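You operate a simulated robot arm through the tools that you are given. There is no shell and no other tool.

You run a simulated robot arm. Do the job below in one go: nothing can be reset, and whatever is moved stays where it is left.

TASK
Put things in order on the top of the low shelf. At the end: the blue block stands on top of the white yoghurt pot; the teal screw tin stands on top of the white stone block; the clear jar stands where the clear glass stood; the clear glass from the top of the low shelf stands where the teal screw tin stood; whatever was shut is shut again. Leave all else as you found it, and nothing knocked over.

Only the result counts: the job must be done as asked and must still hold three seconds after the hand-in. Knocking over, shifting, dropping, spilling or breaking anything else fails it.

THE ROBOT
A 7-joint arm with a two-finger parallel gripper, fixed in place. Base frame: the origin is at the foot of the arm, x ahead of it, y to its left, z up; the work surface is at about z = 0.86. Units: m, rad, N and s.
With the tool pointing down near the work surface it reaches from about 0.24 to 0.68 m from the base axis. Its first joint turns from -1.152 to 1.152 rad. Payload 2.4 kg.
Tool frame: the origin (TCP) lies between the finger pads and is the grasp point; the fingertips stand 0.03 m ahead of it; z points along the fingers, y is the line along which they close. The gripper opens to 0.094 m. The fingers are 0.028 m wide and 0.01 m thick; the gripper's body (0.05 by 0.096 m) begins 0.055 m behind the TCP.
Orientation is that of the tool frame in the base frame, as [roll, pitch, yaw] about the fixed x, y, z axes, in that order (R = Rz(yaw) Ry(pitch) Rx(roll)). With the fingers straight down and closing along the base's y, the tool's x points along the base's -x, its y along +y and its z along -z.

THE INTERFACE
- The arm moves only by the tool jog_arm. Its argument "series" is a list of rows, each a list of 3 entries, a list of its own where there are three numbers: the shift along the tool's x, y, z in units of 100 mm (1.0 is 100 mm), then the turn, a rotation vector about the tool's x, y, z in units of 90 degrees (1.0 is 90 degrees), then the finger opening in cm, from 0 to 9.4. In form: [[[x, y, z], [ax, ay, az], grip], ...]. A call has 1 to 20 rows; each row is the pose to reach, as a shift and turn from the pose commanded when the call began, along the tool's axes at that moment. A call with a number of a shift or a turn outside -1 to 1 is refused whole. A row lasts 0.2 s, in which the tool goes at most 0.05 m and 0.15 rad; a call with a longer step from one row to the next is refused whole, and so is a gripper value outside its range. A pose out of reach is approached as far as the arm can. The call stops where the force on the tool passes 40 N (or 10 N more than at its start, if that is more) or the arm is blocked; 0.2 s more then pass. Each finger travels about 0.153 m/s and halts on what it meets, pressing with about 31 N; the grip force reading is that of the motor and also rises with nothing between the fingers. The clock runs only during rows and for 0.2 s after the last one: add rows that repeat a pose to give the fingers time. It gives the time, the measured TCP pose, the force on the tool (base axes), the opening and the grip force at its end, in the units of the frame above (readings bear some noise), with the torque about the TCP (base axes, N m) and any sound that the robot's microphone picked up.
- Cameras (640 x 400 px; columns grow to the right, rows downward): "scene" is fixed at [0.0332, 0.4664, 1.4431]; the picture's right is [-0.82, -0.58, 0.00], its down [-0.33, 0.47, -0.82] and it looks along [0.47, -0.67, -0.58] (base axes); focal length 267 px, centre (320, 200). "wrist" rides on the gripper at [0.076, 0.014, -0.103] in the tool frame; the picture's right is [-0.18, 0.98, 0.00], its down [-0.75, -0.14, -0.64] and it looks along [-0.63, -0.12, 0.77] (tool axes); focal length 243 px, centre (320, 200). There is no depth. A picture from a camera that has moved, and an enlarged one, comes with that camera's place and axes in the base frame and with its lens.
- camera(camera): a new picture of that camera. No time passes.
- close_up(camera, box): a new picture of the part [left, top, right, bottom] of that camera's present view, enlarged. No time passes.
- finish_job(): hands the job in; it is judged then, once.

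Nothing tells you positions but the pictures and the camera data. Unless the task says otherwise, let go and move clear before handing in.

The tools are called after "Request:" as a command line: name --argument value ..., lists and objects as JSON in quotes. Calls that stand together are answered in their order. jog_arm: Moves the arm, as the interface text tells. Its arguments: {"type":"object","properties":{"series":{"type":"array"}},"required":["series"]} The other tools are called the same way: camera (camera) takes a picture; close_up (camera, box) takes an enlarged picture of a part of a camera's view; finish_job () hands the job in.

At the start:

```text
clock: 0.0
tool_pos: [0.3351, 0.1237, 1.1932]
tcp_rot: [-3.141, -0.001, 3.141]
contact_force: [-0.7, -0.1, -1.0]
torque: [-0.02, 0.0, 0.02]
gripper_width: 0.0941
finger_force: 0.1
```

scene: 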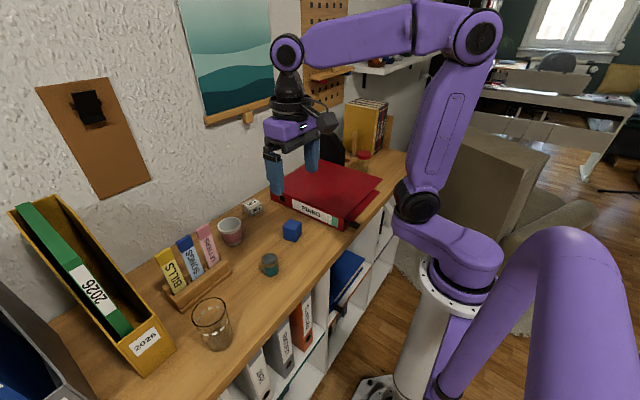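
wrist: 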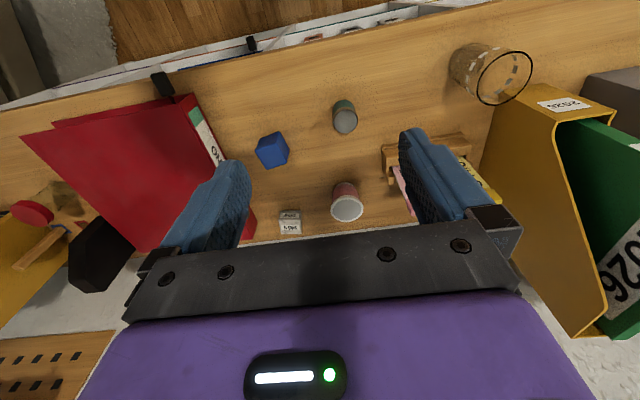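

I see a shelf top with a blue block, teal tin, yoghurt pot, small white block, a glass, a desk organiser, a red binder and more to the far end. I'll look closer before moving anything.

Request:
close_up --camera "scene" --box '[140, 170, 340, 360]'

Request:
close_up --camera "scene" --box '[280, 80, 440, 240]'

Request:
close_up --camera "wrist" --box '[220, 30, 560, 250]'

Request:
close_up --camera "wrist" --box '[0, 80, 240, 300]'

Request:
close_up --camera "scene" --box '[0, 180, 240, 400]'

```text
2.11 times, centred on (240, 265) of scene
camera zoom: at [0.0332, 0.4664, 1.4431], right [-0.82, -0.58, 0.0], down [-0.33, 0.47, -0.82], along [0.47, -0.67, -0.58], focal length 562 px, centre (488, 63)
```

zoom: 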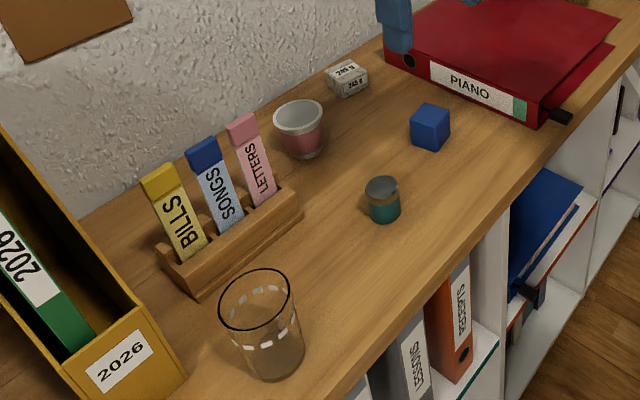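

```text
2.50 times, centred on (360, 160) of scene
camera zoom: at [0.0332, 0.4664, 1.4431], right [-0.82, -0.58, 0.0], down [-0.33, 0.47, -0.82], along [0.47, -0.67, -0.58], focal length 667 px, centre (220, 300)
```

zoom: 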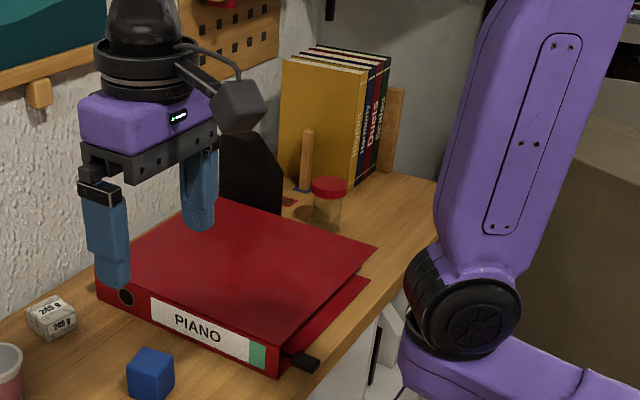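

```text
1.82 times, centred on (390, 140) of wrist
camera zoom: at [0.2587, 0.1384, 1.295], right [0.18, 0.98, 0.0], down [0.75, -0.14, 0.64], along [0.63, -0.12, -0.77], focal length 441 px, centre (193, 309)
```

zoom: 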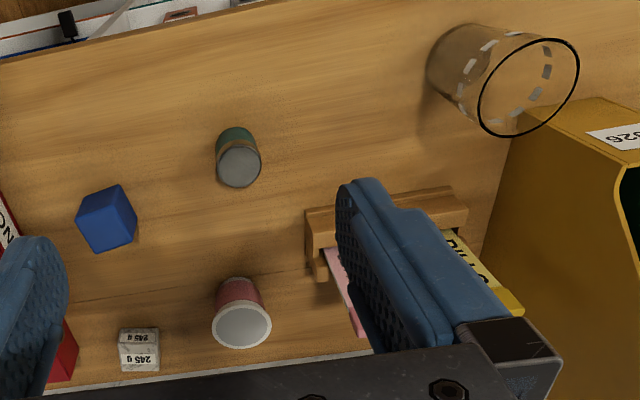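

```text
1.82 times, centred on (120, 190) of wrist
camera zoom: at [0.2587, 0.1384, 1.295], right [0.18, 0.98, 0.0], down [0.75, -0.14, 0.64], along [0.63, -0.12, -0.77], focal length 441 px, centre (684, 218)
```

zoom: 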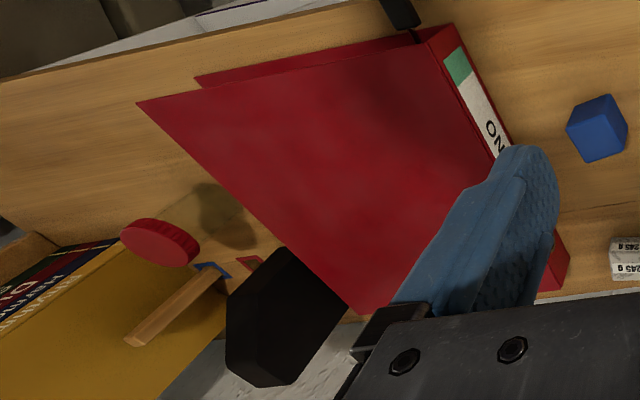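

```text
1.82 times, centred on (120, 290) of scene
camera zoom: at [0.0332, 0.4664, 1.4431], right [-0.82, -0.58, 0.0], down [-0.33, 0.47, -0.82], along [0.47, -0.67, -0.58], focal length 485 px, centre (684, 36)
```

zoom: 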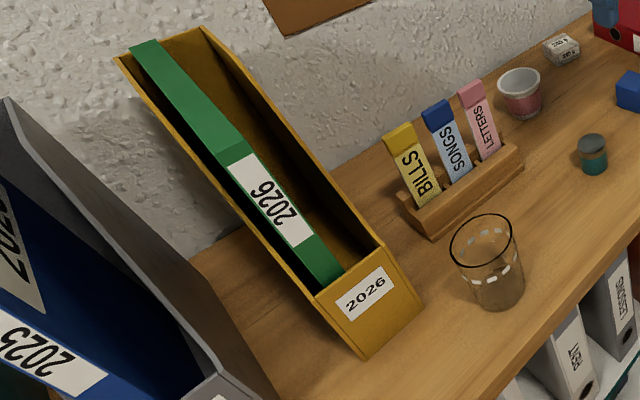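

Shelf top objects are all visible; the red-lidded clear jar is at the far right behind the red binder. I'll zoom in further on each to measure positions and shapes.

Request:
close_up --camera "scene" --box '[210, 190, 310, 290]'

Request:
close_up --camera "scene" --box '[170, 270, 260, 360]'

Request:
close_up --camera "scene" --box '[320, 110, 400, 190]'

Request:
close_up --camera "wrist" --box '[240, 80, 400, 240]'

Request:
close_up --camera "wrist" --box '[0, 150, 120, 270]'

Request:
close_up --camera "wrist" --box '[370, 20, 560, 210]'

```text
4.00 times, centred on (260, 240) of scene
camera zoom: at [0.0332, 0.4664, 1.4431], right [-0.82, -0.58, 0.0], down [-0.33, 0.47, -0.82], along [0.47, -0.67, -0.58], focal length 1067 px, centre (560, 40)
```

zoom: 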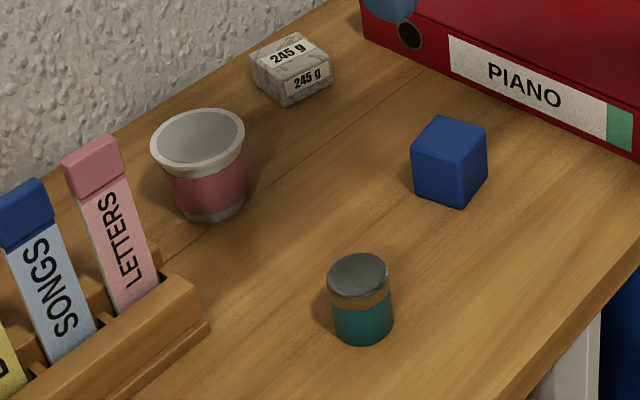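

```text
4.44 times, centred on (215, 315) of scene
camera zoom: at [0.0332, 0.4664, 1.4431], right [-0.82, -0.58, 0.0], down [-0.33, 0.47, -0.82], along [0.47, -0.67, -0.58], focal length 1186 px, centre (787, -311)
```

zoom: 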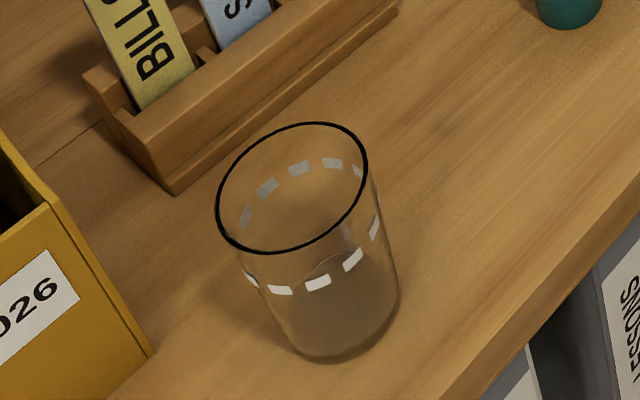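

```text
5.00 times, centred on (360, 150) of scene
camera zoom: at [0.0332, 0.4664, 1.4431], right [-0.82, -0.58, 0.0], down [-0.33, 0.47, -0.82], along [0.47, -0.67, -0.58], focal length 1334 px, centre (120, 450)
```

zoom: 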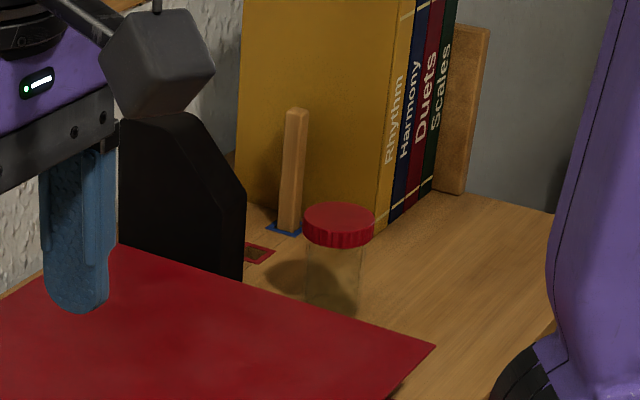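

```text
2.50 times, centred on (320, 160) of wrist
camera zoom: at [0.2587, 0.1384, 1.295], right [0.18, 0.98, 0.0], down [0.75, -0.14, 0.64], along [0.63, -0.12, -0.77], focal length 606 px, centre (320, 300)
```

zoom: 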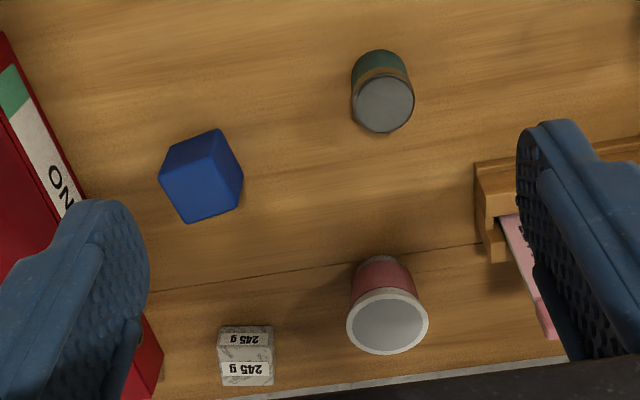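

```text
3.33 times, centred on (60, 210) of wrist
camera zoom: at [0.2587, 0.1384, 1.295], right [0.18, 0.98, 0.0], down [0.75, -0.14, 0.64], along [0.63, -0.12, -0.77], focal length 809 px, centre (1187, 167)
```

zoom: 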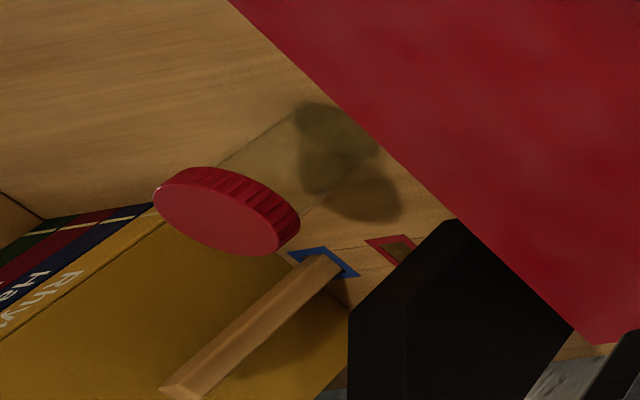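

```text
2.11 times, centred on (465, 115) of wrist
camera zoom: at [0.2587, 0.1384, 1.295], right [0.18, 0.98, 0.0], down [0.75, -0.14, 0.64], along [0.63, -0.12, -0.77], focal length 511 px, centre (15, 379)
```

zoom: 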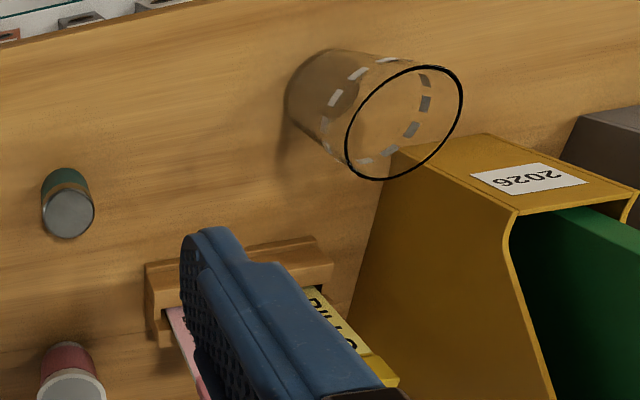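

The glass is at about (0.38, 0.35), tin (0.42, 0.147), blue block (0.465, 0.004), pot (0.60, 0.13), stone (0.655, -0.005), and jar (0.473, -0.475). I'll move the wrist camera nearer the pot to check whether its top is closed.

Request:
jog_arm --series '[[[-0.3, 0, 0.2], [0, 0, 0], 9.4], [[-0.6, 0, 0.4], [0, 0, 0], 9.4], [[-0.9, 0, 0.6], [0, 0, 0], 9.4], [[-1.0, 0, 0.8], [0, 0, 0], 9.4], [[-1.0, 0, 0.8], [0, 0, 0], 9.4]]'

Request:
camera --camera "wrist"

Request:
camera --camera "scene"

```text
clock: 1.2
tool_pos: [0.4358, 0.1237, 1.1136]
tcp_rot: [-3.142, -0.001, 3.141]
contact_force: [-0.6, -0.1, -0.4]
torque: [-0.02, 0.0, -0.02]
gripper_width: 0.0942
finger_force: 0.1
```

```text
taken
camera wrist: at [0.3596, 0.1392, 1.2162], right [0.18, 0.98, 0.0], down [0.75, -0.14, 0.64], along [0.63, -0.12, -0.77], focal length 243 px, centre (320, 200)
```

wrist: 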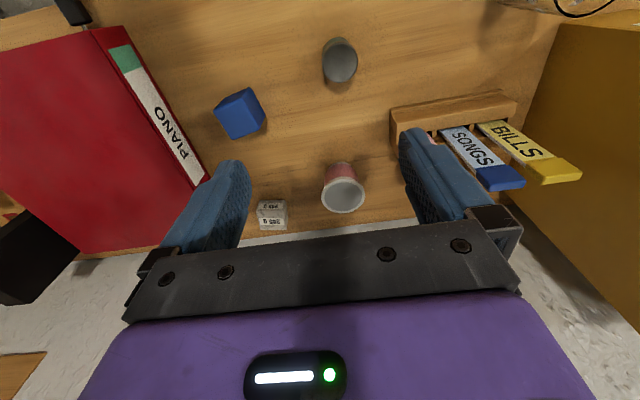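

```text
taken
```

scene: 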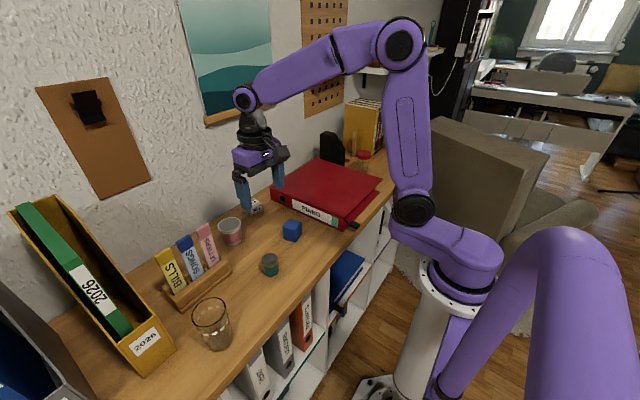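

Request:
close_up --camera "wrist" --box '[300, 140, 390, 230]'

Request:
close_up --camera "wrist" --box '[200, 30, 390, 240]'

```text
4.44 times, centred on (345, 185) of wrist
camera zoom: at [0.3596, 0.1392, 1.2162], right [0.18, 0.98, 0.0], down [0.75, -0.14, 0.64], along [0.63, -0.12, -0.77], focal length 1078 px, centre (209, 267)
```

zoom: 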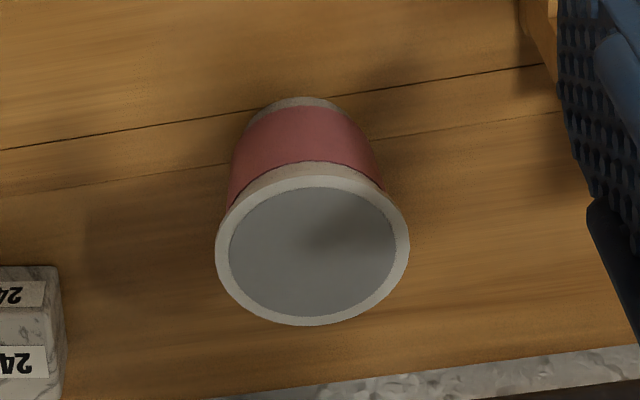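

```text
1.90 times, centred on (295, 135) of wrist
camera zoom: at [0.3596, 0.1392, 1.2162], right [0.18, 0.98, 0.0], down [0.75, -0.14, 0.64], along [0.63, -0.12, -0.77], focal length 462 px, centre (368, 324)
```

zoom: 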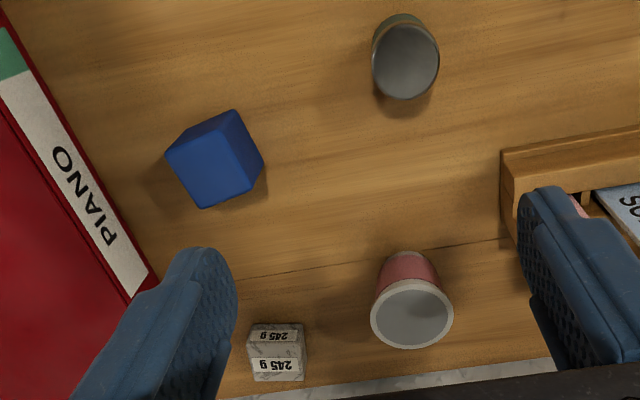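

The pot has a flat closed lid, so the block can stand on it. Pot is at about (0.602, 0.131), top near 0.917. Next I zoom in on the blue block and stone for exact pose.

Request:
close_up --camera "wrist" --box '[200, 70, 280, 150]'

Request:
close_up --camera "wrist" --box '[240, 180, 310, 250]'

Request:
close_up --camera "wrist" --box '[300, 20, 380, 100]'

Request:
close_up --camera "scene" --box '[240, 190, 310, 260]'

```text
5.00 times, centred on (240, 110) of wrist
camera zoom: at [0.3596, 0.1392, 1.2162], right [0.18, 0.98, 0.0], down [0.75, -0.14, 0.64], along [0.63, -0.12, -0.77], focal length 1213 px, centre (720, 650)
```

zoom: 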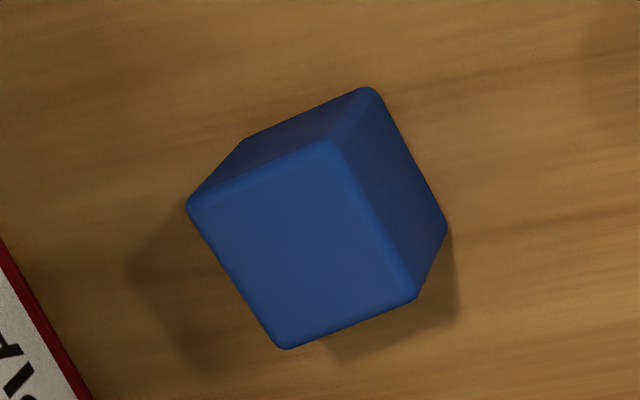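

```text
5.71 times, centred on (275, 215) of wrist
camera zoom: at [0.3596, 0.1392, 1.2162], right [0.18, 0.98, 0.0], down [0.75, -0.14, 0.64], along [0.63, -0.12, -0.77], focal length 1386 px, centre (577, 114)
```

zoom: 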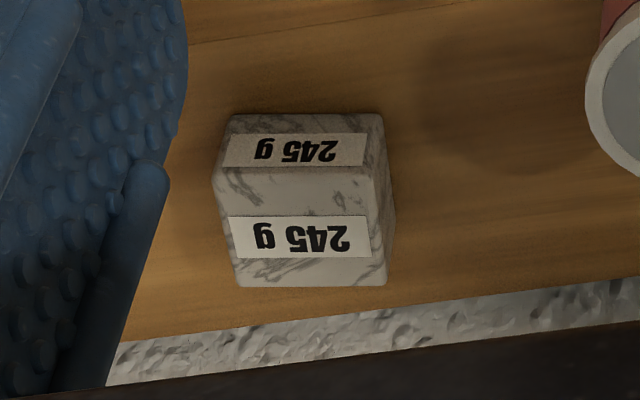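

```text
5.00 times, centred on (340, 60) of wrist
camera zoom: at [0.3596, 0.1392, 1.2162], right [0.18, 0.98, 0.0], down [0.75, -0.14, 0.64], along [0.63, -0.12, -0.77], focal length 1213 px, centre (220, 900)
```

zoom: 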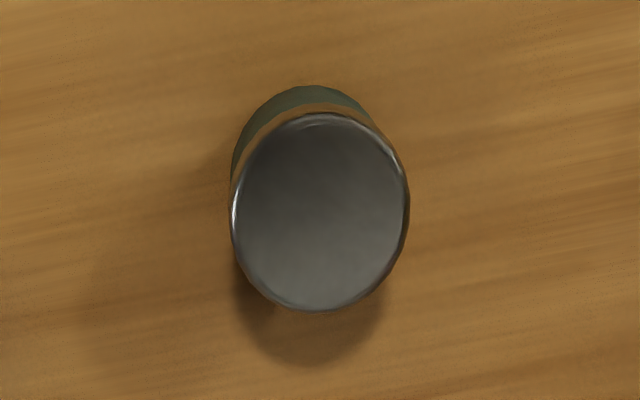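

```text
5.71 times, centred on (275, 225) of scene
camera zoom: at [0.0333, 0.4664, 1.4431], right [-0.82, -0.58, 0.0], down [-0.33, 0.47, -0.82], along [0.47, -0.67, -0.58], focal length 1524 px, centre (577, 57)
```

zoom: 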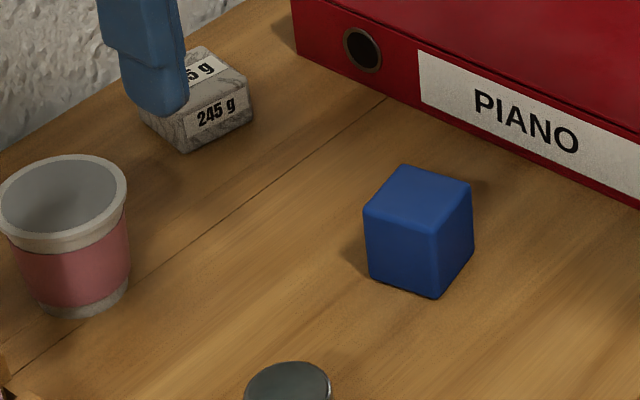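

The block centre is about (0.462, 0.008) turned about +10.5°, edge ~42 mm. I'll go above it at a safe height and turn the gripper to match.

Request:
jog_arm --series '[[[-0.1, -0.4, 0.1], [0, 0, 0], 9.4], [[-0.2, -0.8, 0.2], [0, 0, 0], 9.4], [[-0.26, -1.0, 0.4], [0, 0, -0.06], 9.4], [[-0.26, -1.0, 0.5], [0, 0, -0.117], 9.4], [[-0.26, -1.0, 0.5], [0, 0, -0.117], 9.4]]'

Request:
camera --camera "wrist"

```text
clock: 2.4
tool_pos: [0.4609, 0.0223, 1.0637]
tcp_rot: [-3.14, 0.0, -2.958]
contact_force: [0.6, -0.3, -0.7]
torque: [-0.02, 0.01, 0.0]
gripper_width: 0.094
finger_force: 0.1
```

```text
taken
camera wrist: at [0.3834, 0.024, 1.1657], right [0.0, 1.0, 0.0], down [0.77, 0.0, 0.64], along [0.64, 0.0, -0.77], focal length 243 px, centre (320, 200)
```

wrist: 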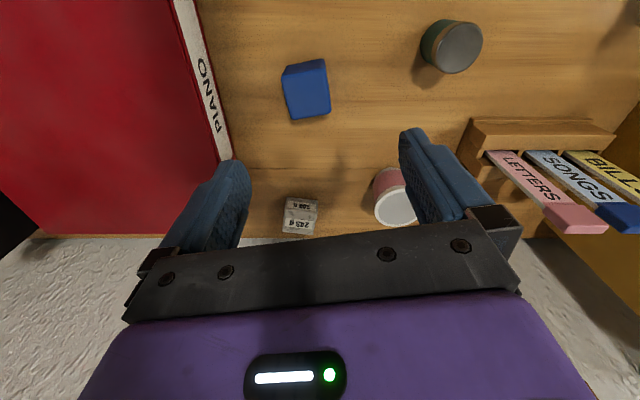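

The view is now aligned with base axes. Zooming on the block to refine its position.

Request:
close_up --camera "wrist" --box '[270, 45, 350, 125]'

Request:
close_up --camera "wrist" --box '[270, 180, 350, 260]'

```text
5.00 times, centred on (310, 85) of wrist
camera zoom: at [0.3834, 0.024, 1.1657], right [0.0, 1.0, 0.0], down [0.77, 0.0, 0.64], along [0.64, 0.0, -0.77], focal length 1213 px, centre (370, 775)
```

zoom: 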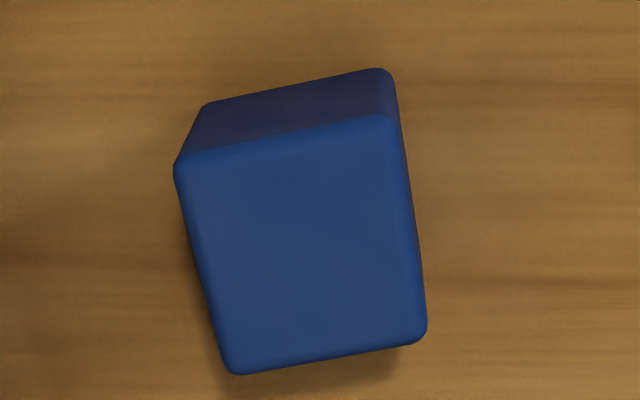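

```text
5.00 times, centred on (310, 220) of wrist
camera zoom: at [0.3834, 0.024, 1.1657], right [0.0, 1.0, 0.0], down [0.77, 0.0, 0.64], along [0.64, 0.0, -0.77], focal length 1213 px, centre (370, 100)
```

zoom: 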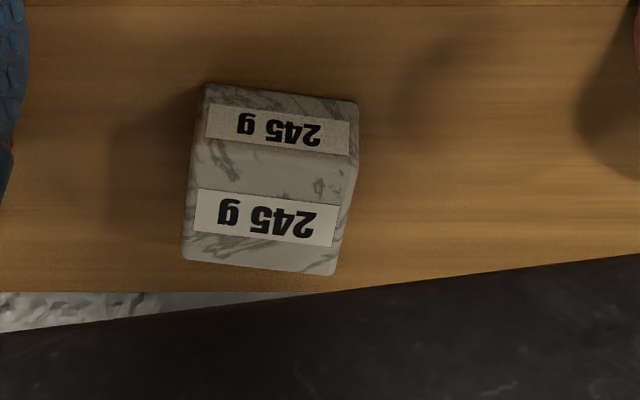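

Block centre refined to (0.4615, 0.0107). Descending over it in two steps with the fingers open.

Request:
jog_arm --series '[[[0.016, -0.119, 0.3], [0, 0, 0], 9.4], [[0.016, -0.119, 0.7], [0, 0, 0], 9.4], [[0.016, -0.119, 1.0], [0, 0, 0], 9.4], [[0.016, -0.119, 1.0], [0, 0, 0], 9.4]]'

Request:
camera --camera "wrist"

```text
clock: 3.4
tool_pos: [0.4616, 0.0128, 0.9624]
tcp_rot: [3.141, 0.0, -2.959]
contact_force: [-0.2, 0.7, 0.2]
torque: [0.06, -0.04, 0.01]
gripper_width: 0.0939
finger_force: 0.0
```

```text
taken
camera wrist: at [0.3843, 0.0129, 1.0647], right [0.0, 1.0, 0.0], down [0.77, 0.0, 0.64], along [0.64, 0.0, -0.77], focal length 243 px, centre (320, 200)
```

wrist: 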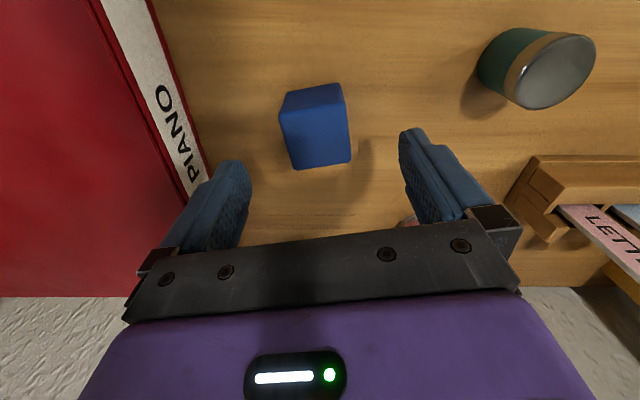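

Alignment looks good; lowering to about 0.895 and closing on the block.

Request:
jog_arm --series '[[[0, 0, 0.25], [0, 0, 0], 9.4], [[0, 0, 0.5], [0, 0, 0], 9.4], [[0, 0, 0.67], [0, 0, 0], 9.4], [[0, 0, 0.67], [0, 0, 0], 9.4], [[0, 0, 0.67], [0, 0, 0], 6], [[0, 0, 0.67], [0, 0, 0], 3.5], [[0, 0, 0.67], [0, 0, 0], 3.0], [[0, 0, 0.67], [0, 0, 0], 3.0]]'

Request:
camera --camera "wrist"

```text
clock: 5.2
tool_pos: [0.4602, 0.0104, 0.8956]
tcp_rot: [3.142, -0.001, -2.958]
contact_force: [0.6, -0.6, 0.1]
torque: [-0.01, 0.02, -0.02]
gripper_width: 0.0488
finger_force: 30.6
```

```text
taken
camera wrist: at [0.384, 0.0114, 0.9981], right [0.0, 1.0, 0.0], down [0.77, 0.0, 0.64], along [0.64, 0.0, -0.77], focal length 243 px, centre (320, 200)
```

wrist: 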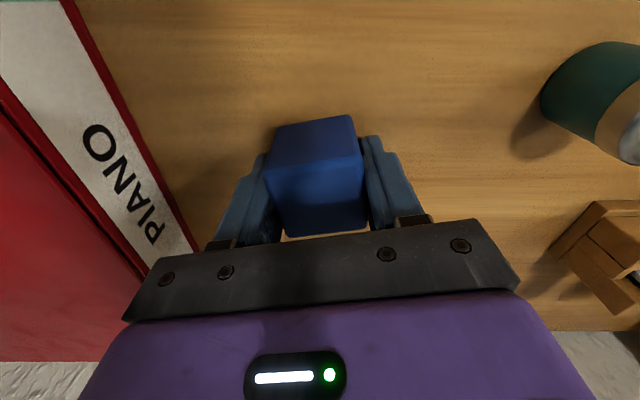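

The block is gripped. Lifting it 10 cm and carrying it toward the pot.

Request:
jog_arm --series '[[[0, 0, -0.15], [0, 0, 0], 3.0], [[0, 0, -0.45], [0, 0, 0], 3.0], [[0, 0, -0.75], [0, 0, 0], 3.0], [[0, 0, -1.0], [0, 0, 0], 3.0], [[-0.3, 0.15, -1.0], [0, 0, 0], 3.0], [[-0.55, 0.3, -1.0], [0, 0, 0], 3.0], [[-0.8, 0.457, -1.0], [0, 0, 0], 3.0], [[-0.8, 0.457, -1.0], [0, 0, 0], 3.0]]'

Request:
camera --camera "wrist"

Request:
camera --camera "scene"

```text
clock: 7.0
tool_pos: [0.5318, 0.0713, 0.996]
tcp_rot: [3.139, 0.0, -2.958]
contact_force: [-0.5, 0.2, -1.0]
torque: [0.02, 0.01, -0.04]
gripper_width: 0.0487
finger_force: 31.0
```

```text
taken
camera wrist: at [0.454, 0.0725, 1.098], right [0.0, 1.0, 0.0], down [0.77, 0.0, 0.64], along [0.64, 0.0, -0.77], focal length 243 px, centre (320, 200)
```

wrist: 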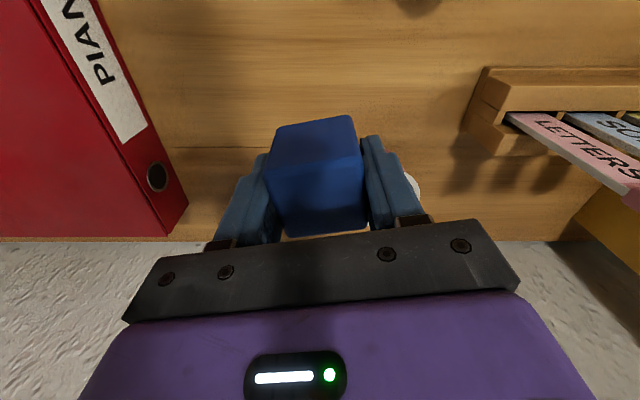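

```text
taken
```

scene: 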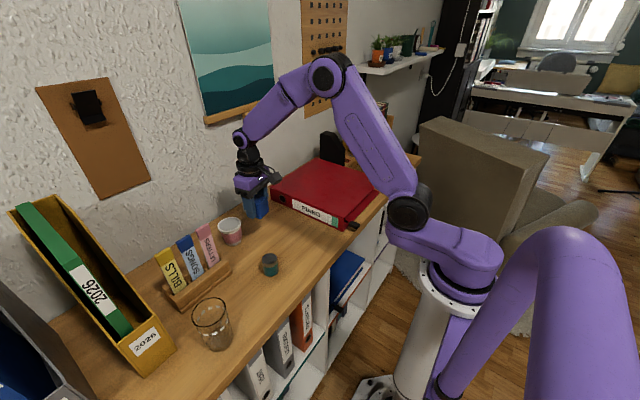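

Block is held level. Moving the rest of the way over the pot.

Request:
jog_arm --series '[[[-0.27, 0.153, 0], [0, 0, 0], 3.0], [[-0.54, 0.306, 0], [0, 0, 0], 3.0], [[-0.799, 0.459, 0], [0, 0, 0], 3.0], [[-0.799, 0.459, 0], [0, 0, 0], 3.0]]'

Request:
camera --camera "wrist"

Request:
close_up --camera "scene" --box '[180, 150, 300, 270]'

```text
clock: 8.0
tool_pos: [0.6012, 0.1294, 0.9956]
tcp_rot: [-3.142, 0.001, -2.959]
contact_force: [-0.7, -0.8, -0.5]
torque: [-0.01, -0.01, 0.0]
gripper_width: 0.0485
finger_force: 31.3
```

```text
taken
camera wrist: at [0.524, 0.1307, 1.098], right [0.0, 1.0, 0.0], down [0.77, 0.0, 0.64], along [0.64, 0.0, -0.77], focal length 243 px, centre (320, 200)
```

wrist: 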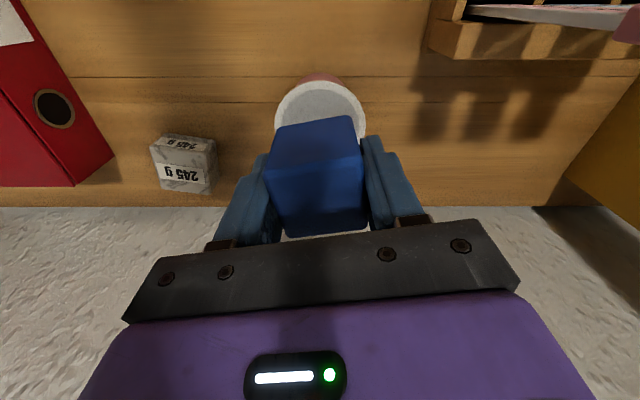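

```text
3.33 times, centred on (240, 210) of scene
camera zoom: at [0.0333, 0.4664, 1.4431], right [-0.82, -0.58, 0.0], down [-0.33, 0.47, -0.82], along [0.47, -0.67, -0.58], focal length 889 px, centre (587, 167)
```

zoom: 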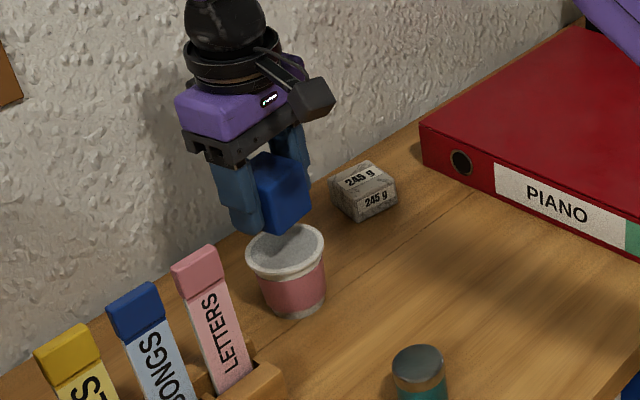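

The block is centred over the pot lid. Lowering carefully to just above contact.

Request:
jog_arm --series '[[[-0.022, 0.011, 0.15], [0, 0, 0], 3.0], [[-0.022, 0.011, 0.3], [0, 0, 0], 3.0], [[-0.022, 0.011, 0.36], [0, 0, 0], 3.0], [[-0.022, 0.011, 0.36], [0, 0, 0], 3.0]]'

Request:
close_up --camera "scene" --box '[190, 180, 270, 260]'

Request:
camera --camera "wrist"

```text
clock: 9.0
tool_pos: [0.6037, 0.1304, 0.9625]
tcp_rot: [3.141, 0.002, -2.958]
contact_force: [0.1, 0.8, 3.5]
torque: [-0.04, -0.03, 0.0]
gripper_width: 0.0486
finger_force: 31.0
```

```text
5.00 times, centred on (230, 220) of scene
camera zoom: at [0.0332, 0.4663, 1.4431], right [-0.82, -0.58, 0.0], down [-0.33, 0.47, -0.82], along [0.47, -0.67, -0.58], focal length 1334 px, centre (770, 100)
```

zoom: 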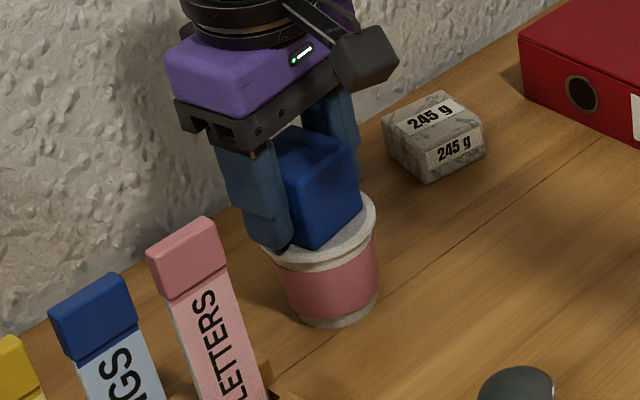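

```text
taken
camera wrist: at [0.5263, 0.1324, 1.0635], right [0.0, 1.0, 0.0], down [0.77, 0.0, 0.64], along [0.64, 0.0, -0.77], focal length 243 px, centre (320, 200)
```

wrist: 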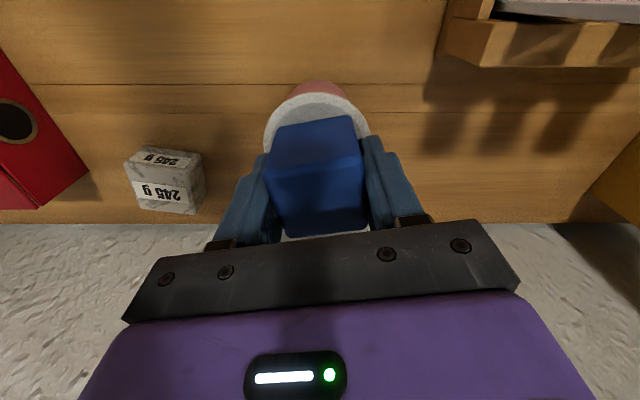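

The block is resting on the lid (about 4 N of upward force). Relaxing the push slightly, then opening and rising.

Request:
jog_arm --series '[[[0, 0, -0.02], [0, 0, 0], 3.0], [[0, 0, -0.02], [0, 0, 0], 5.2], [[0, 0, -0.02], [0, 0, 0], 6.5], [[0, 0, -0.02], [0, 0, 0], 7.5], [[0, 0, -0.02], [0, 0, 0], 7.5]]'

Request:
close_up --camera "scene" --box '[190, 180, 270, 260]'

Request:
camera --camera "wrist"

```text
clock: 10.2
tool_pos: [0.604, 0.1322, 0.9635]
tcp_rot: [-3.141, 0.001, -2.96]
contact_force: [0.1, -0.5, 0.5]
torque: [-0.01, 0.04, 0.0]
gripper_width: 0.075
finger_force: 0.0
```

```text
5.00 times, centred on (230, 220) of scene
camera zoom: at [0.0332, 0.4664, 1.4431], right [-0.82, -0.58, 0.0], down [-0.33, 0.47, -0.82], along [0.47, -0.67, -0.58], focal length 1334 px, centre (770, 100)
```

zoom: 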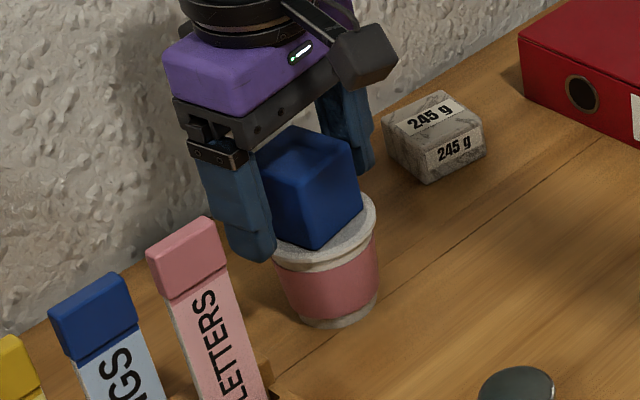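

```text
taken
camera wrist: at [0.5263, 0.1328, 1.0648], right [0.0, 1.0, 0.0], down [0.77, 0.0, 0.64], along [0.64, 0.0, -0.77], focal length 243 px, centre (320, 200)
```

wrist: 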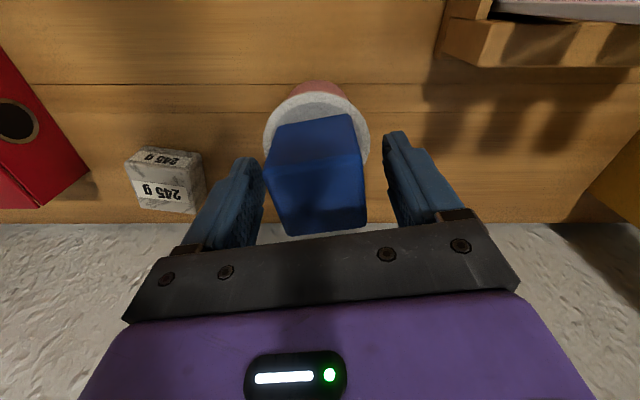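

The block stands on the pot. Rising straight up and then heading for the teal tin.

Request:
jog_arm --series '[[[0, 0, -0.2], [0, 0, 0], 7.5], [[0, 0, -0.5], [0, 0, 0], 7.5], [[0, 0, -0.9], [0, 0, 0], 9.4], [[0.4, 0, -1.0], [0, 0, 0], 9.4], [[0.8, 0, -1.0], [0, 0, 0], 9.4], [[0.8, 0, -1.0], [0, 0, 0], 9.4]]'

Request:
camera --camera "wrist"

Request:
camera --camera "scene"

```text
clock: 11.6
tool_pos: [0.5261, 0.1177, 1.0615]
tcp_rot: [-3.141, 0.001, -2.959]
contact_force: [-0.6, -0.6, -0.3]
torque: [-0.03, 0.01, -0.02]
gripper_width: 0.0939
finger_force: 0.0
```

```text
taken
camera wrist: at [0.4483, 0.1187, 1.1642], right [0.0, 1.0, 0.0], down [0.77, 0.0, 0.64], along [0.64, 0.0, -0.77], focal length 243 px, centre (320, 200)
```

wrist: 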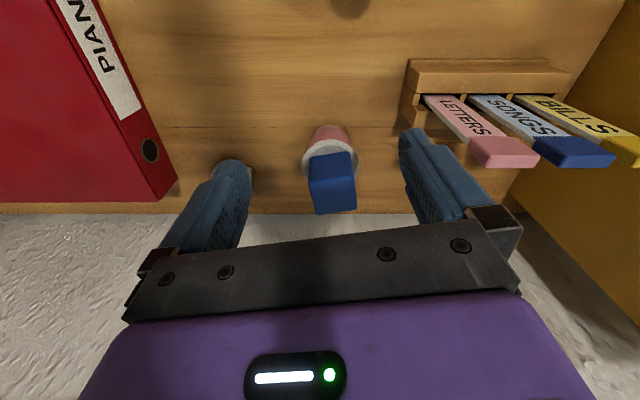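

```text
taken
```

scene: 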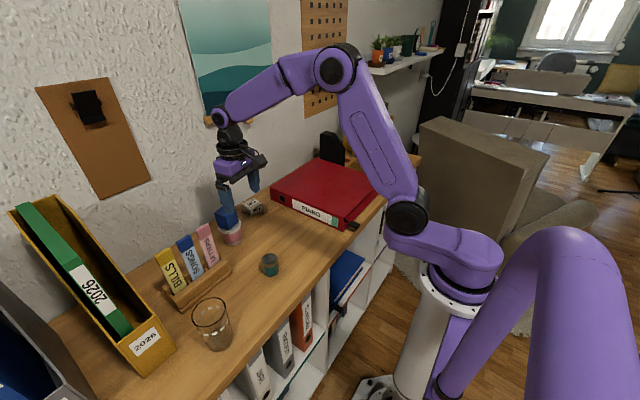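

Now moving above the tin, around (0.421, 0.152), keeping height.

Request:
jog_arm --series '[[[0.35, 0.175, 0], [0, 0, 0], 9.4], [[0.7, 0.35, 0], [0, 0, 0], 9.4], [[0.97, 0.525, 0], [0, 0, 0], 9.4], [[0.97, 0.525, 0], [0, 0, 0], 9.4]]'

Request:
camera --camera "wrist"

Request:
close_up --camera "wrist" --box '[280, 40, 360, 120]'

```text
clock: 12.6
tool_pos: [0.4196, 0.1512, 1.0624]
tcp_rot: [-3.141, 0.001, -2.957]
contact_force: [0.1, 0.1, 0.1]
torque: [-0.01, 0.02, 0.01]
gripper_width: 0.094
finger_force: 0.1
```

```text
taken
camera wrist: at [0.3427, 0.1524, 1.1647], right [0.0, 1.0, 0.0], down [0.77, 0.0, 0.64], along [0.64, 0.0, -0.77], focal length 243 px, centre (320, 200)
```

wrist: 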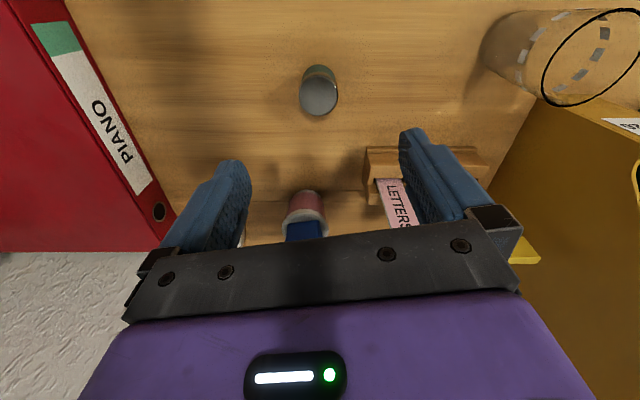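

```text
5.00 times, centred on (320, 80) of wrist
camera zoom: at [0.3427, 0.1524, 1.1647], right [0.0, 1.0, 0.0], down [0.77, 0.0, 0.64], along [0.64, 0.0, -0.77], focal length 1213 px, centre (320, 800)
```

zoom: 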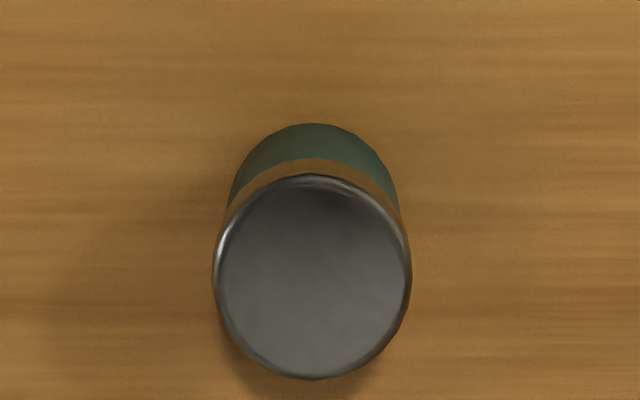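

Tin centre is (0.4195, 0.151), exactly under the gripper. Descending and gripping it.

Request:
jog_arm --series '[[[0, 0, 0.35], [0, 0, 0], 9.4], [[0, 0, 0.7], [0, 0, 0], 9.4], [[0, 0, 1.0], [0, 0, 0], 9.4], [[0, 0, 1.0], [0, 0, 0], 9.4]]'

Request:
camera --camera "wrist"

```text
clock: 13.6
tool_pos: [0.4214, 0.151, 0.9608]
tcp_rot: [-3.14, -0.001, -2.96]
contact_force: [1.0, 0.2, 0.5]
torque: [0.01, 0.04, 0.02]
gripper_width: 0.0941
finger_force: 0.0
```

```text
taken
camera wrist: at [0.3431, 0.1518, 1.0628], right [0.0, 1.0, 0.0], down [0.77, 0.0, 0.64], along [0.64, 0.0, -0.77], focal length 243 px, centre (320, 200)
```

wrist: 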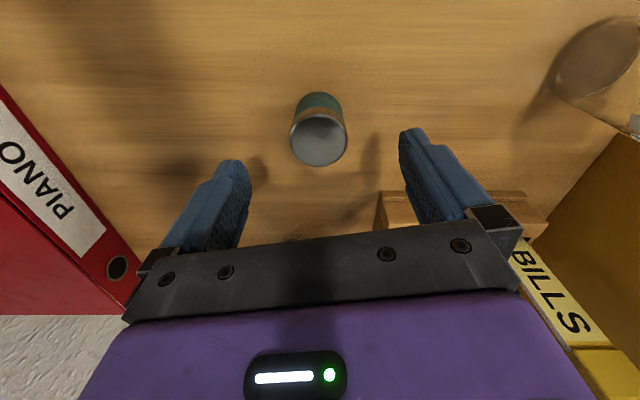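

Request:
close_up --camera "wrist" --box '[280, 80, 360, 180]'

```text
4.00 times, centred on (320, 130) of wrist
camera zoom: at [0.3431, 0.1518, 1.0628], right [0.0, 1.0, 0.0], down [0.77, 0.0, 0.64], along [0.64, 0.0, -0.77], focal length 970 px, centre (320, 480)
```

zoom: 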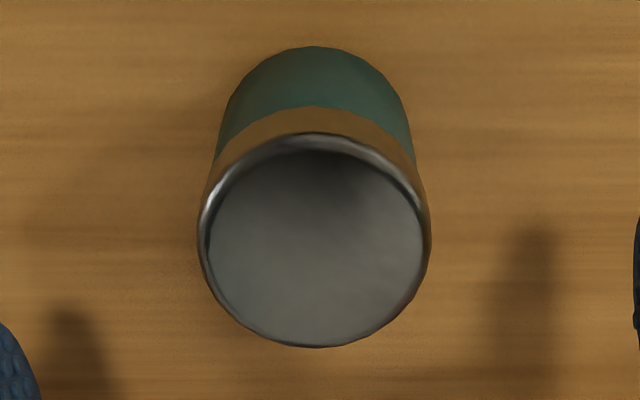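

Request:
jog_arm --series '[[[0, 0, 0.25], [0, 0, 0], 9.4], [[0, 0, 0.5], [0, 0, 0], 9.4], [[0, 0, 0.63], [0, 0, 0], 9.4], [[0, 0, 0.63], [0, 0, 0], 7.0], [[0, 0, 0.63], [0, 0, 0], 5.0], [[0, 0, 0.63], [0, 0, 0], 3.0], [[0, 0, 0.63], [0, 0, 0], 3.0], [[0, 0, 0.63], [0, 0, 0], 3.0]]'

Request:
camera --camera "wrist"

```text
clock: 15.4
tool_pos: [0.4185, 0.1505, 0.8973]
tcp_rot: [-3.141, 0.001, -2.957]
contact_force: [0.5, -0.6, 0.4]
torque: [-0.04, 0.03, -0.02]
gripper_width: 0.0389
finger_force: 31.4
```

```text
taken
camera wrist: at [0.3416, 0.1519, 0.9992], right [0.0, 1.0, 0.0], down [0.77, 0.0, 0.64], along [0.64, 0.0, -0.77], focal length 243 px, centre (320, 200)
```

wrist: 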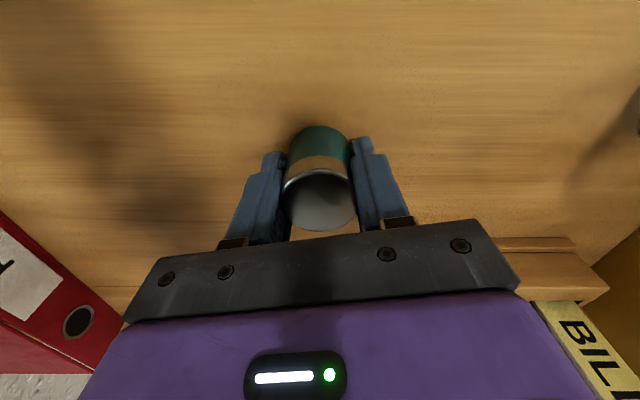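

The tin is gripped at its spot (0.4195, 0.151), which I'll remember for the glass. Lifting and carrying it toward the stone.

Request:
jog_arm --series '[[[0, 0, -0.15], [0, 0, 0], 3.0], [[0, 0, -0.5], [0, 0, 0], 3.0], [[0, 0, -0.8], [0, 0, 0], 3.0], [[0, 0, -1.0], [0, 0, 0], 3.0], [[0, -0.35, -1.0], [0, 0, 0], 3.0], [[0, -0.65, -1.0], [0, 0, 0], 3.0], [[0, -0.9, -1.0], [0, 0, 0], 3.0], [[0, -0.9, -1.0], [0, 0, 0], 3.0]]'

Request:
jog_arm --series '[[[-0.25, -0.25, 0], [0, 0, 0], 3.0], [[-0.5, -0.5, 0], [0, 0, 0], 3.0], [[-0.75, -0.75, 0], [0, 0, 0], 3.0], [[-1.0, -1.0, 0], [0, 0, 0], 3.0], [[-1.0, -1.0, 0], [0, 0, 0], 3.0]]'

Request:
camera --camera "wrist"

Request:
close_up --camera "wrist" --box '[260, 160, 400, 260]'

Request:
close_up --camera "scene" --box '[190, 170, 290, 270]'

```text
clock: 17.2
tool_pos: [0.4363, 0.0619, 1.0001]
tcp_rot: [3.141, 0.0, -2.958]
contact_force: [-0.5, 0.0, -1.0]
torque: [0.01, 0.0, 0.01]
gripper_width: 0.0388
finger_force: 31.0
```

```text
clock: 18.4
tool_pos: [0.5529, -0.0187, 1.0004]
tcp_rot: [3.141, -0.001, -2.961]
contact_force: [-0.2, -0.1, -0.4]
torque: [-0.02, 0.02, 0.03]
gripper_width: 0.039
finger_force: 30.7
```

```text
taken
camera wrist: at [0.4747, -0.0176, 1.1018], right [0.0, 1.0, 0.0], down [0.77, 0.0, 0.64], along [0.64, 0.0, -0.77], focal length 243 px, centre (320, 200)
```

wrist: 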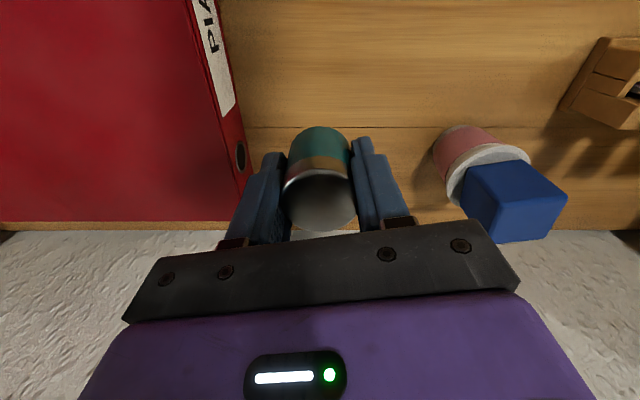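

```text
4.00 times, centred on (330, 210) of wrist
camera zoom: at [0.4747, -0.0176, 1.1018], right [0.0, 1.0, 0.0], down [0.77, 0.0, 0.64], along [0.64, 0.0, -0.77], focal length 970 px, centre (280, 160)
```

zoom: 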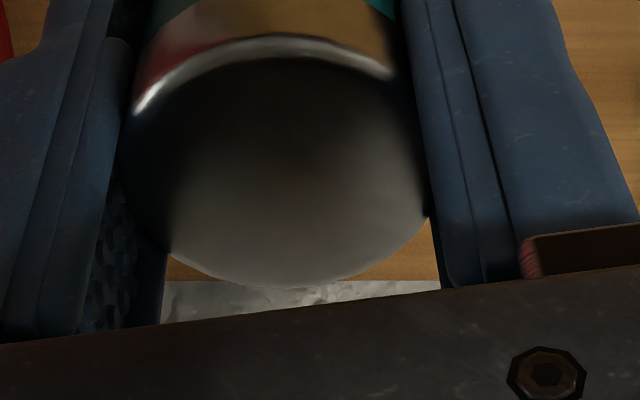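

```text
4.00 times, centred on (240, 220) of scene
camera zoom: at [0.0333, 0.4663, 1.4431], right [-0.82, -0.58, 0.0], down [-0.33, 0.47, -0.82], along [0.47, -0.67, -0.58], focal length 1067 px, centre (640, 120)
```

zoom: 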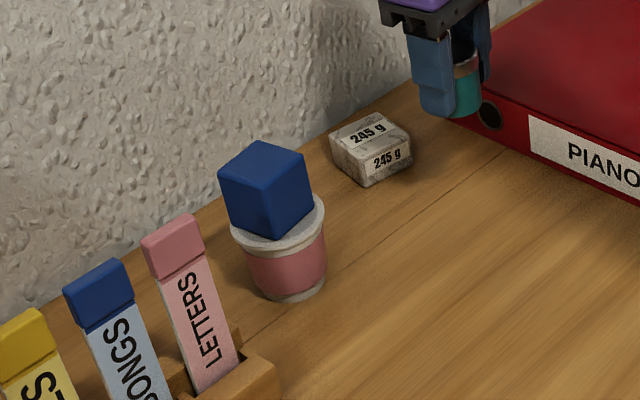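

The tin is held near (0.553, -0.018). Zooming on the stone for its exact place and height.

Request:
close_up --camera "scene" --box '[262, 190, 302, 220]'

Request:
close_up --camera "scene" --box '[240, 190, 280, 220]'

```text
13.33 times, centred on (282, 205) of scene
camera zoom: at [0.0333, 0.4663, 1.4431], right [-0.82, -0.58, 0.0], down [-0.33, 0.47, -0.82], along [0.47, -0.67, -0.58], focal length 3557 px, centre (827, 133)
```

zoom: 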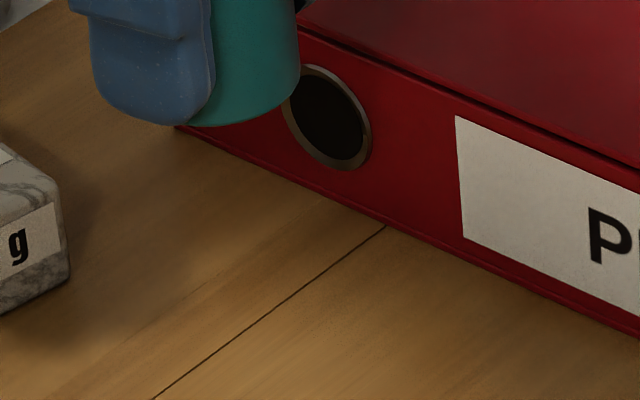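

```text
13.33 times, centred on (260, 205) of scene
camera zoom: at [0.0333, 0.4663, 1.4431], right [-0.82, -0.58, 0.0], down [-0.33, 0.47, -0.82], along [0.47, -0.67, -0.58], focal length 3557 px, centre (1120, 133)
```

zoom: 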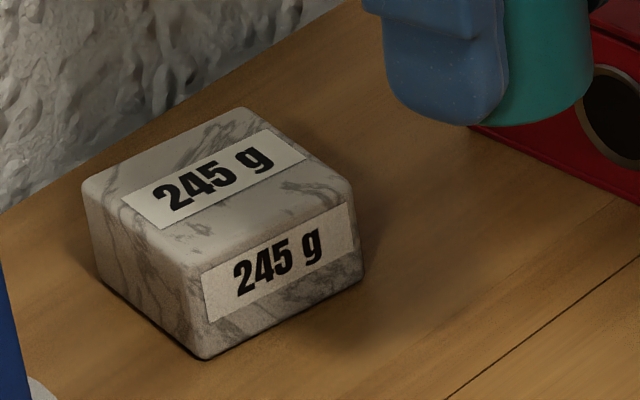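

Stone is 50×50×28 mm, centred about (0.662, -0.010), rotated about -10°. Carrying the tin over it.

Request:
jog_arm --series '[[[-0.3, -0.033, 0], [0, 0, 0], 3.0], [[-0.6, -0.066, 0], [0, 0, 0], 3.0], [[-0.85, -0.093, 0], [0, 0, 0], 3.0], [[-1.0, -0.11, 0], [0, 0, 0], 3.0], [[-1.0, -0.11, 0], [0, 0, 0], 3.0]]'

Request:
jog_arm --series '[[[-0.09, -0.01, 0], [0, 0, 0], 3.0], [[-0.09, -0.01, 0], [0, 0, 0], 3.0], [[-0.09, -0.01, 0.3], [0, 0, 0], 3.0], [[-0.09, -0.01, 0.5], [0, 0, 0], 3.0], [[-0.09, -0.01, 0.5], [0, 0, 0], 3.0]]'

Request:
camera --camera "wrist"

Request:
close_up --camera "scene" --box '[220, 170, 300, 230]'

```text
clock: 19.6
tool_pos: [0.6545, -0.0103, 0.9994]
tcp_rot: [-3.141, 0.001, -2.958]
contact_force: [-0.4, -0.4, -0.3]
torque: [-0.01, -0.01, 0.02]
gripper_width: 0.0388
finger_force: 30.6
```

```text
clock: 20.8
tool_pos: [0.6615, -0.0083, 0.949]
tcp_rot: [-3.141, 0.001, -2.957]
contact_force: [0.5, -0.2, -0.1]
torque: [-0.04, -0.04, 0.01]
gripper_width: 0.0389
finger_force: 30.9
```

```text
taken
camera wrist: at [0.5848, -0.0085, 1.0507], right [0.0, 1.0, 0.0], down [0.77, 0.0, 0.64], along [0.64, 0.0, -0.77], focal length 243 px, centre (320, 200)
```

wrist: 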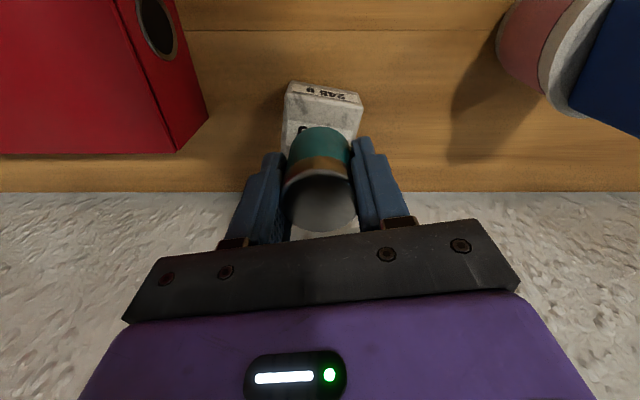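

```text
6.67 times, centred on (260, 200) of scene
camera zoom: at [0.0333, 0.4664, 1.4431], right [-0.82, -0.58, 0.0], down [-0.33, 0.47, -0.82], along [0.47, -0.67, -0.58], focal length 1778 px, centre (720, 200)
```

zoom: 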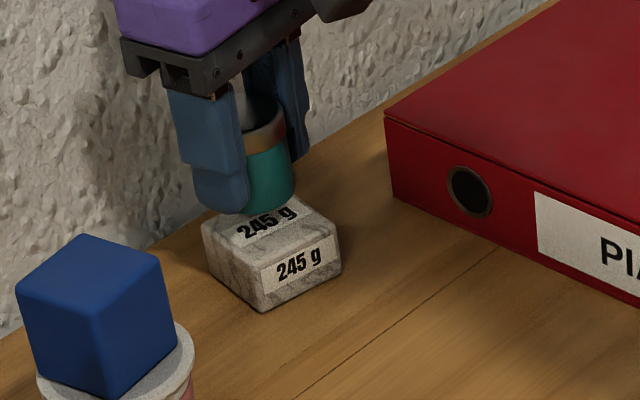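

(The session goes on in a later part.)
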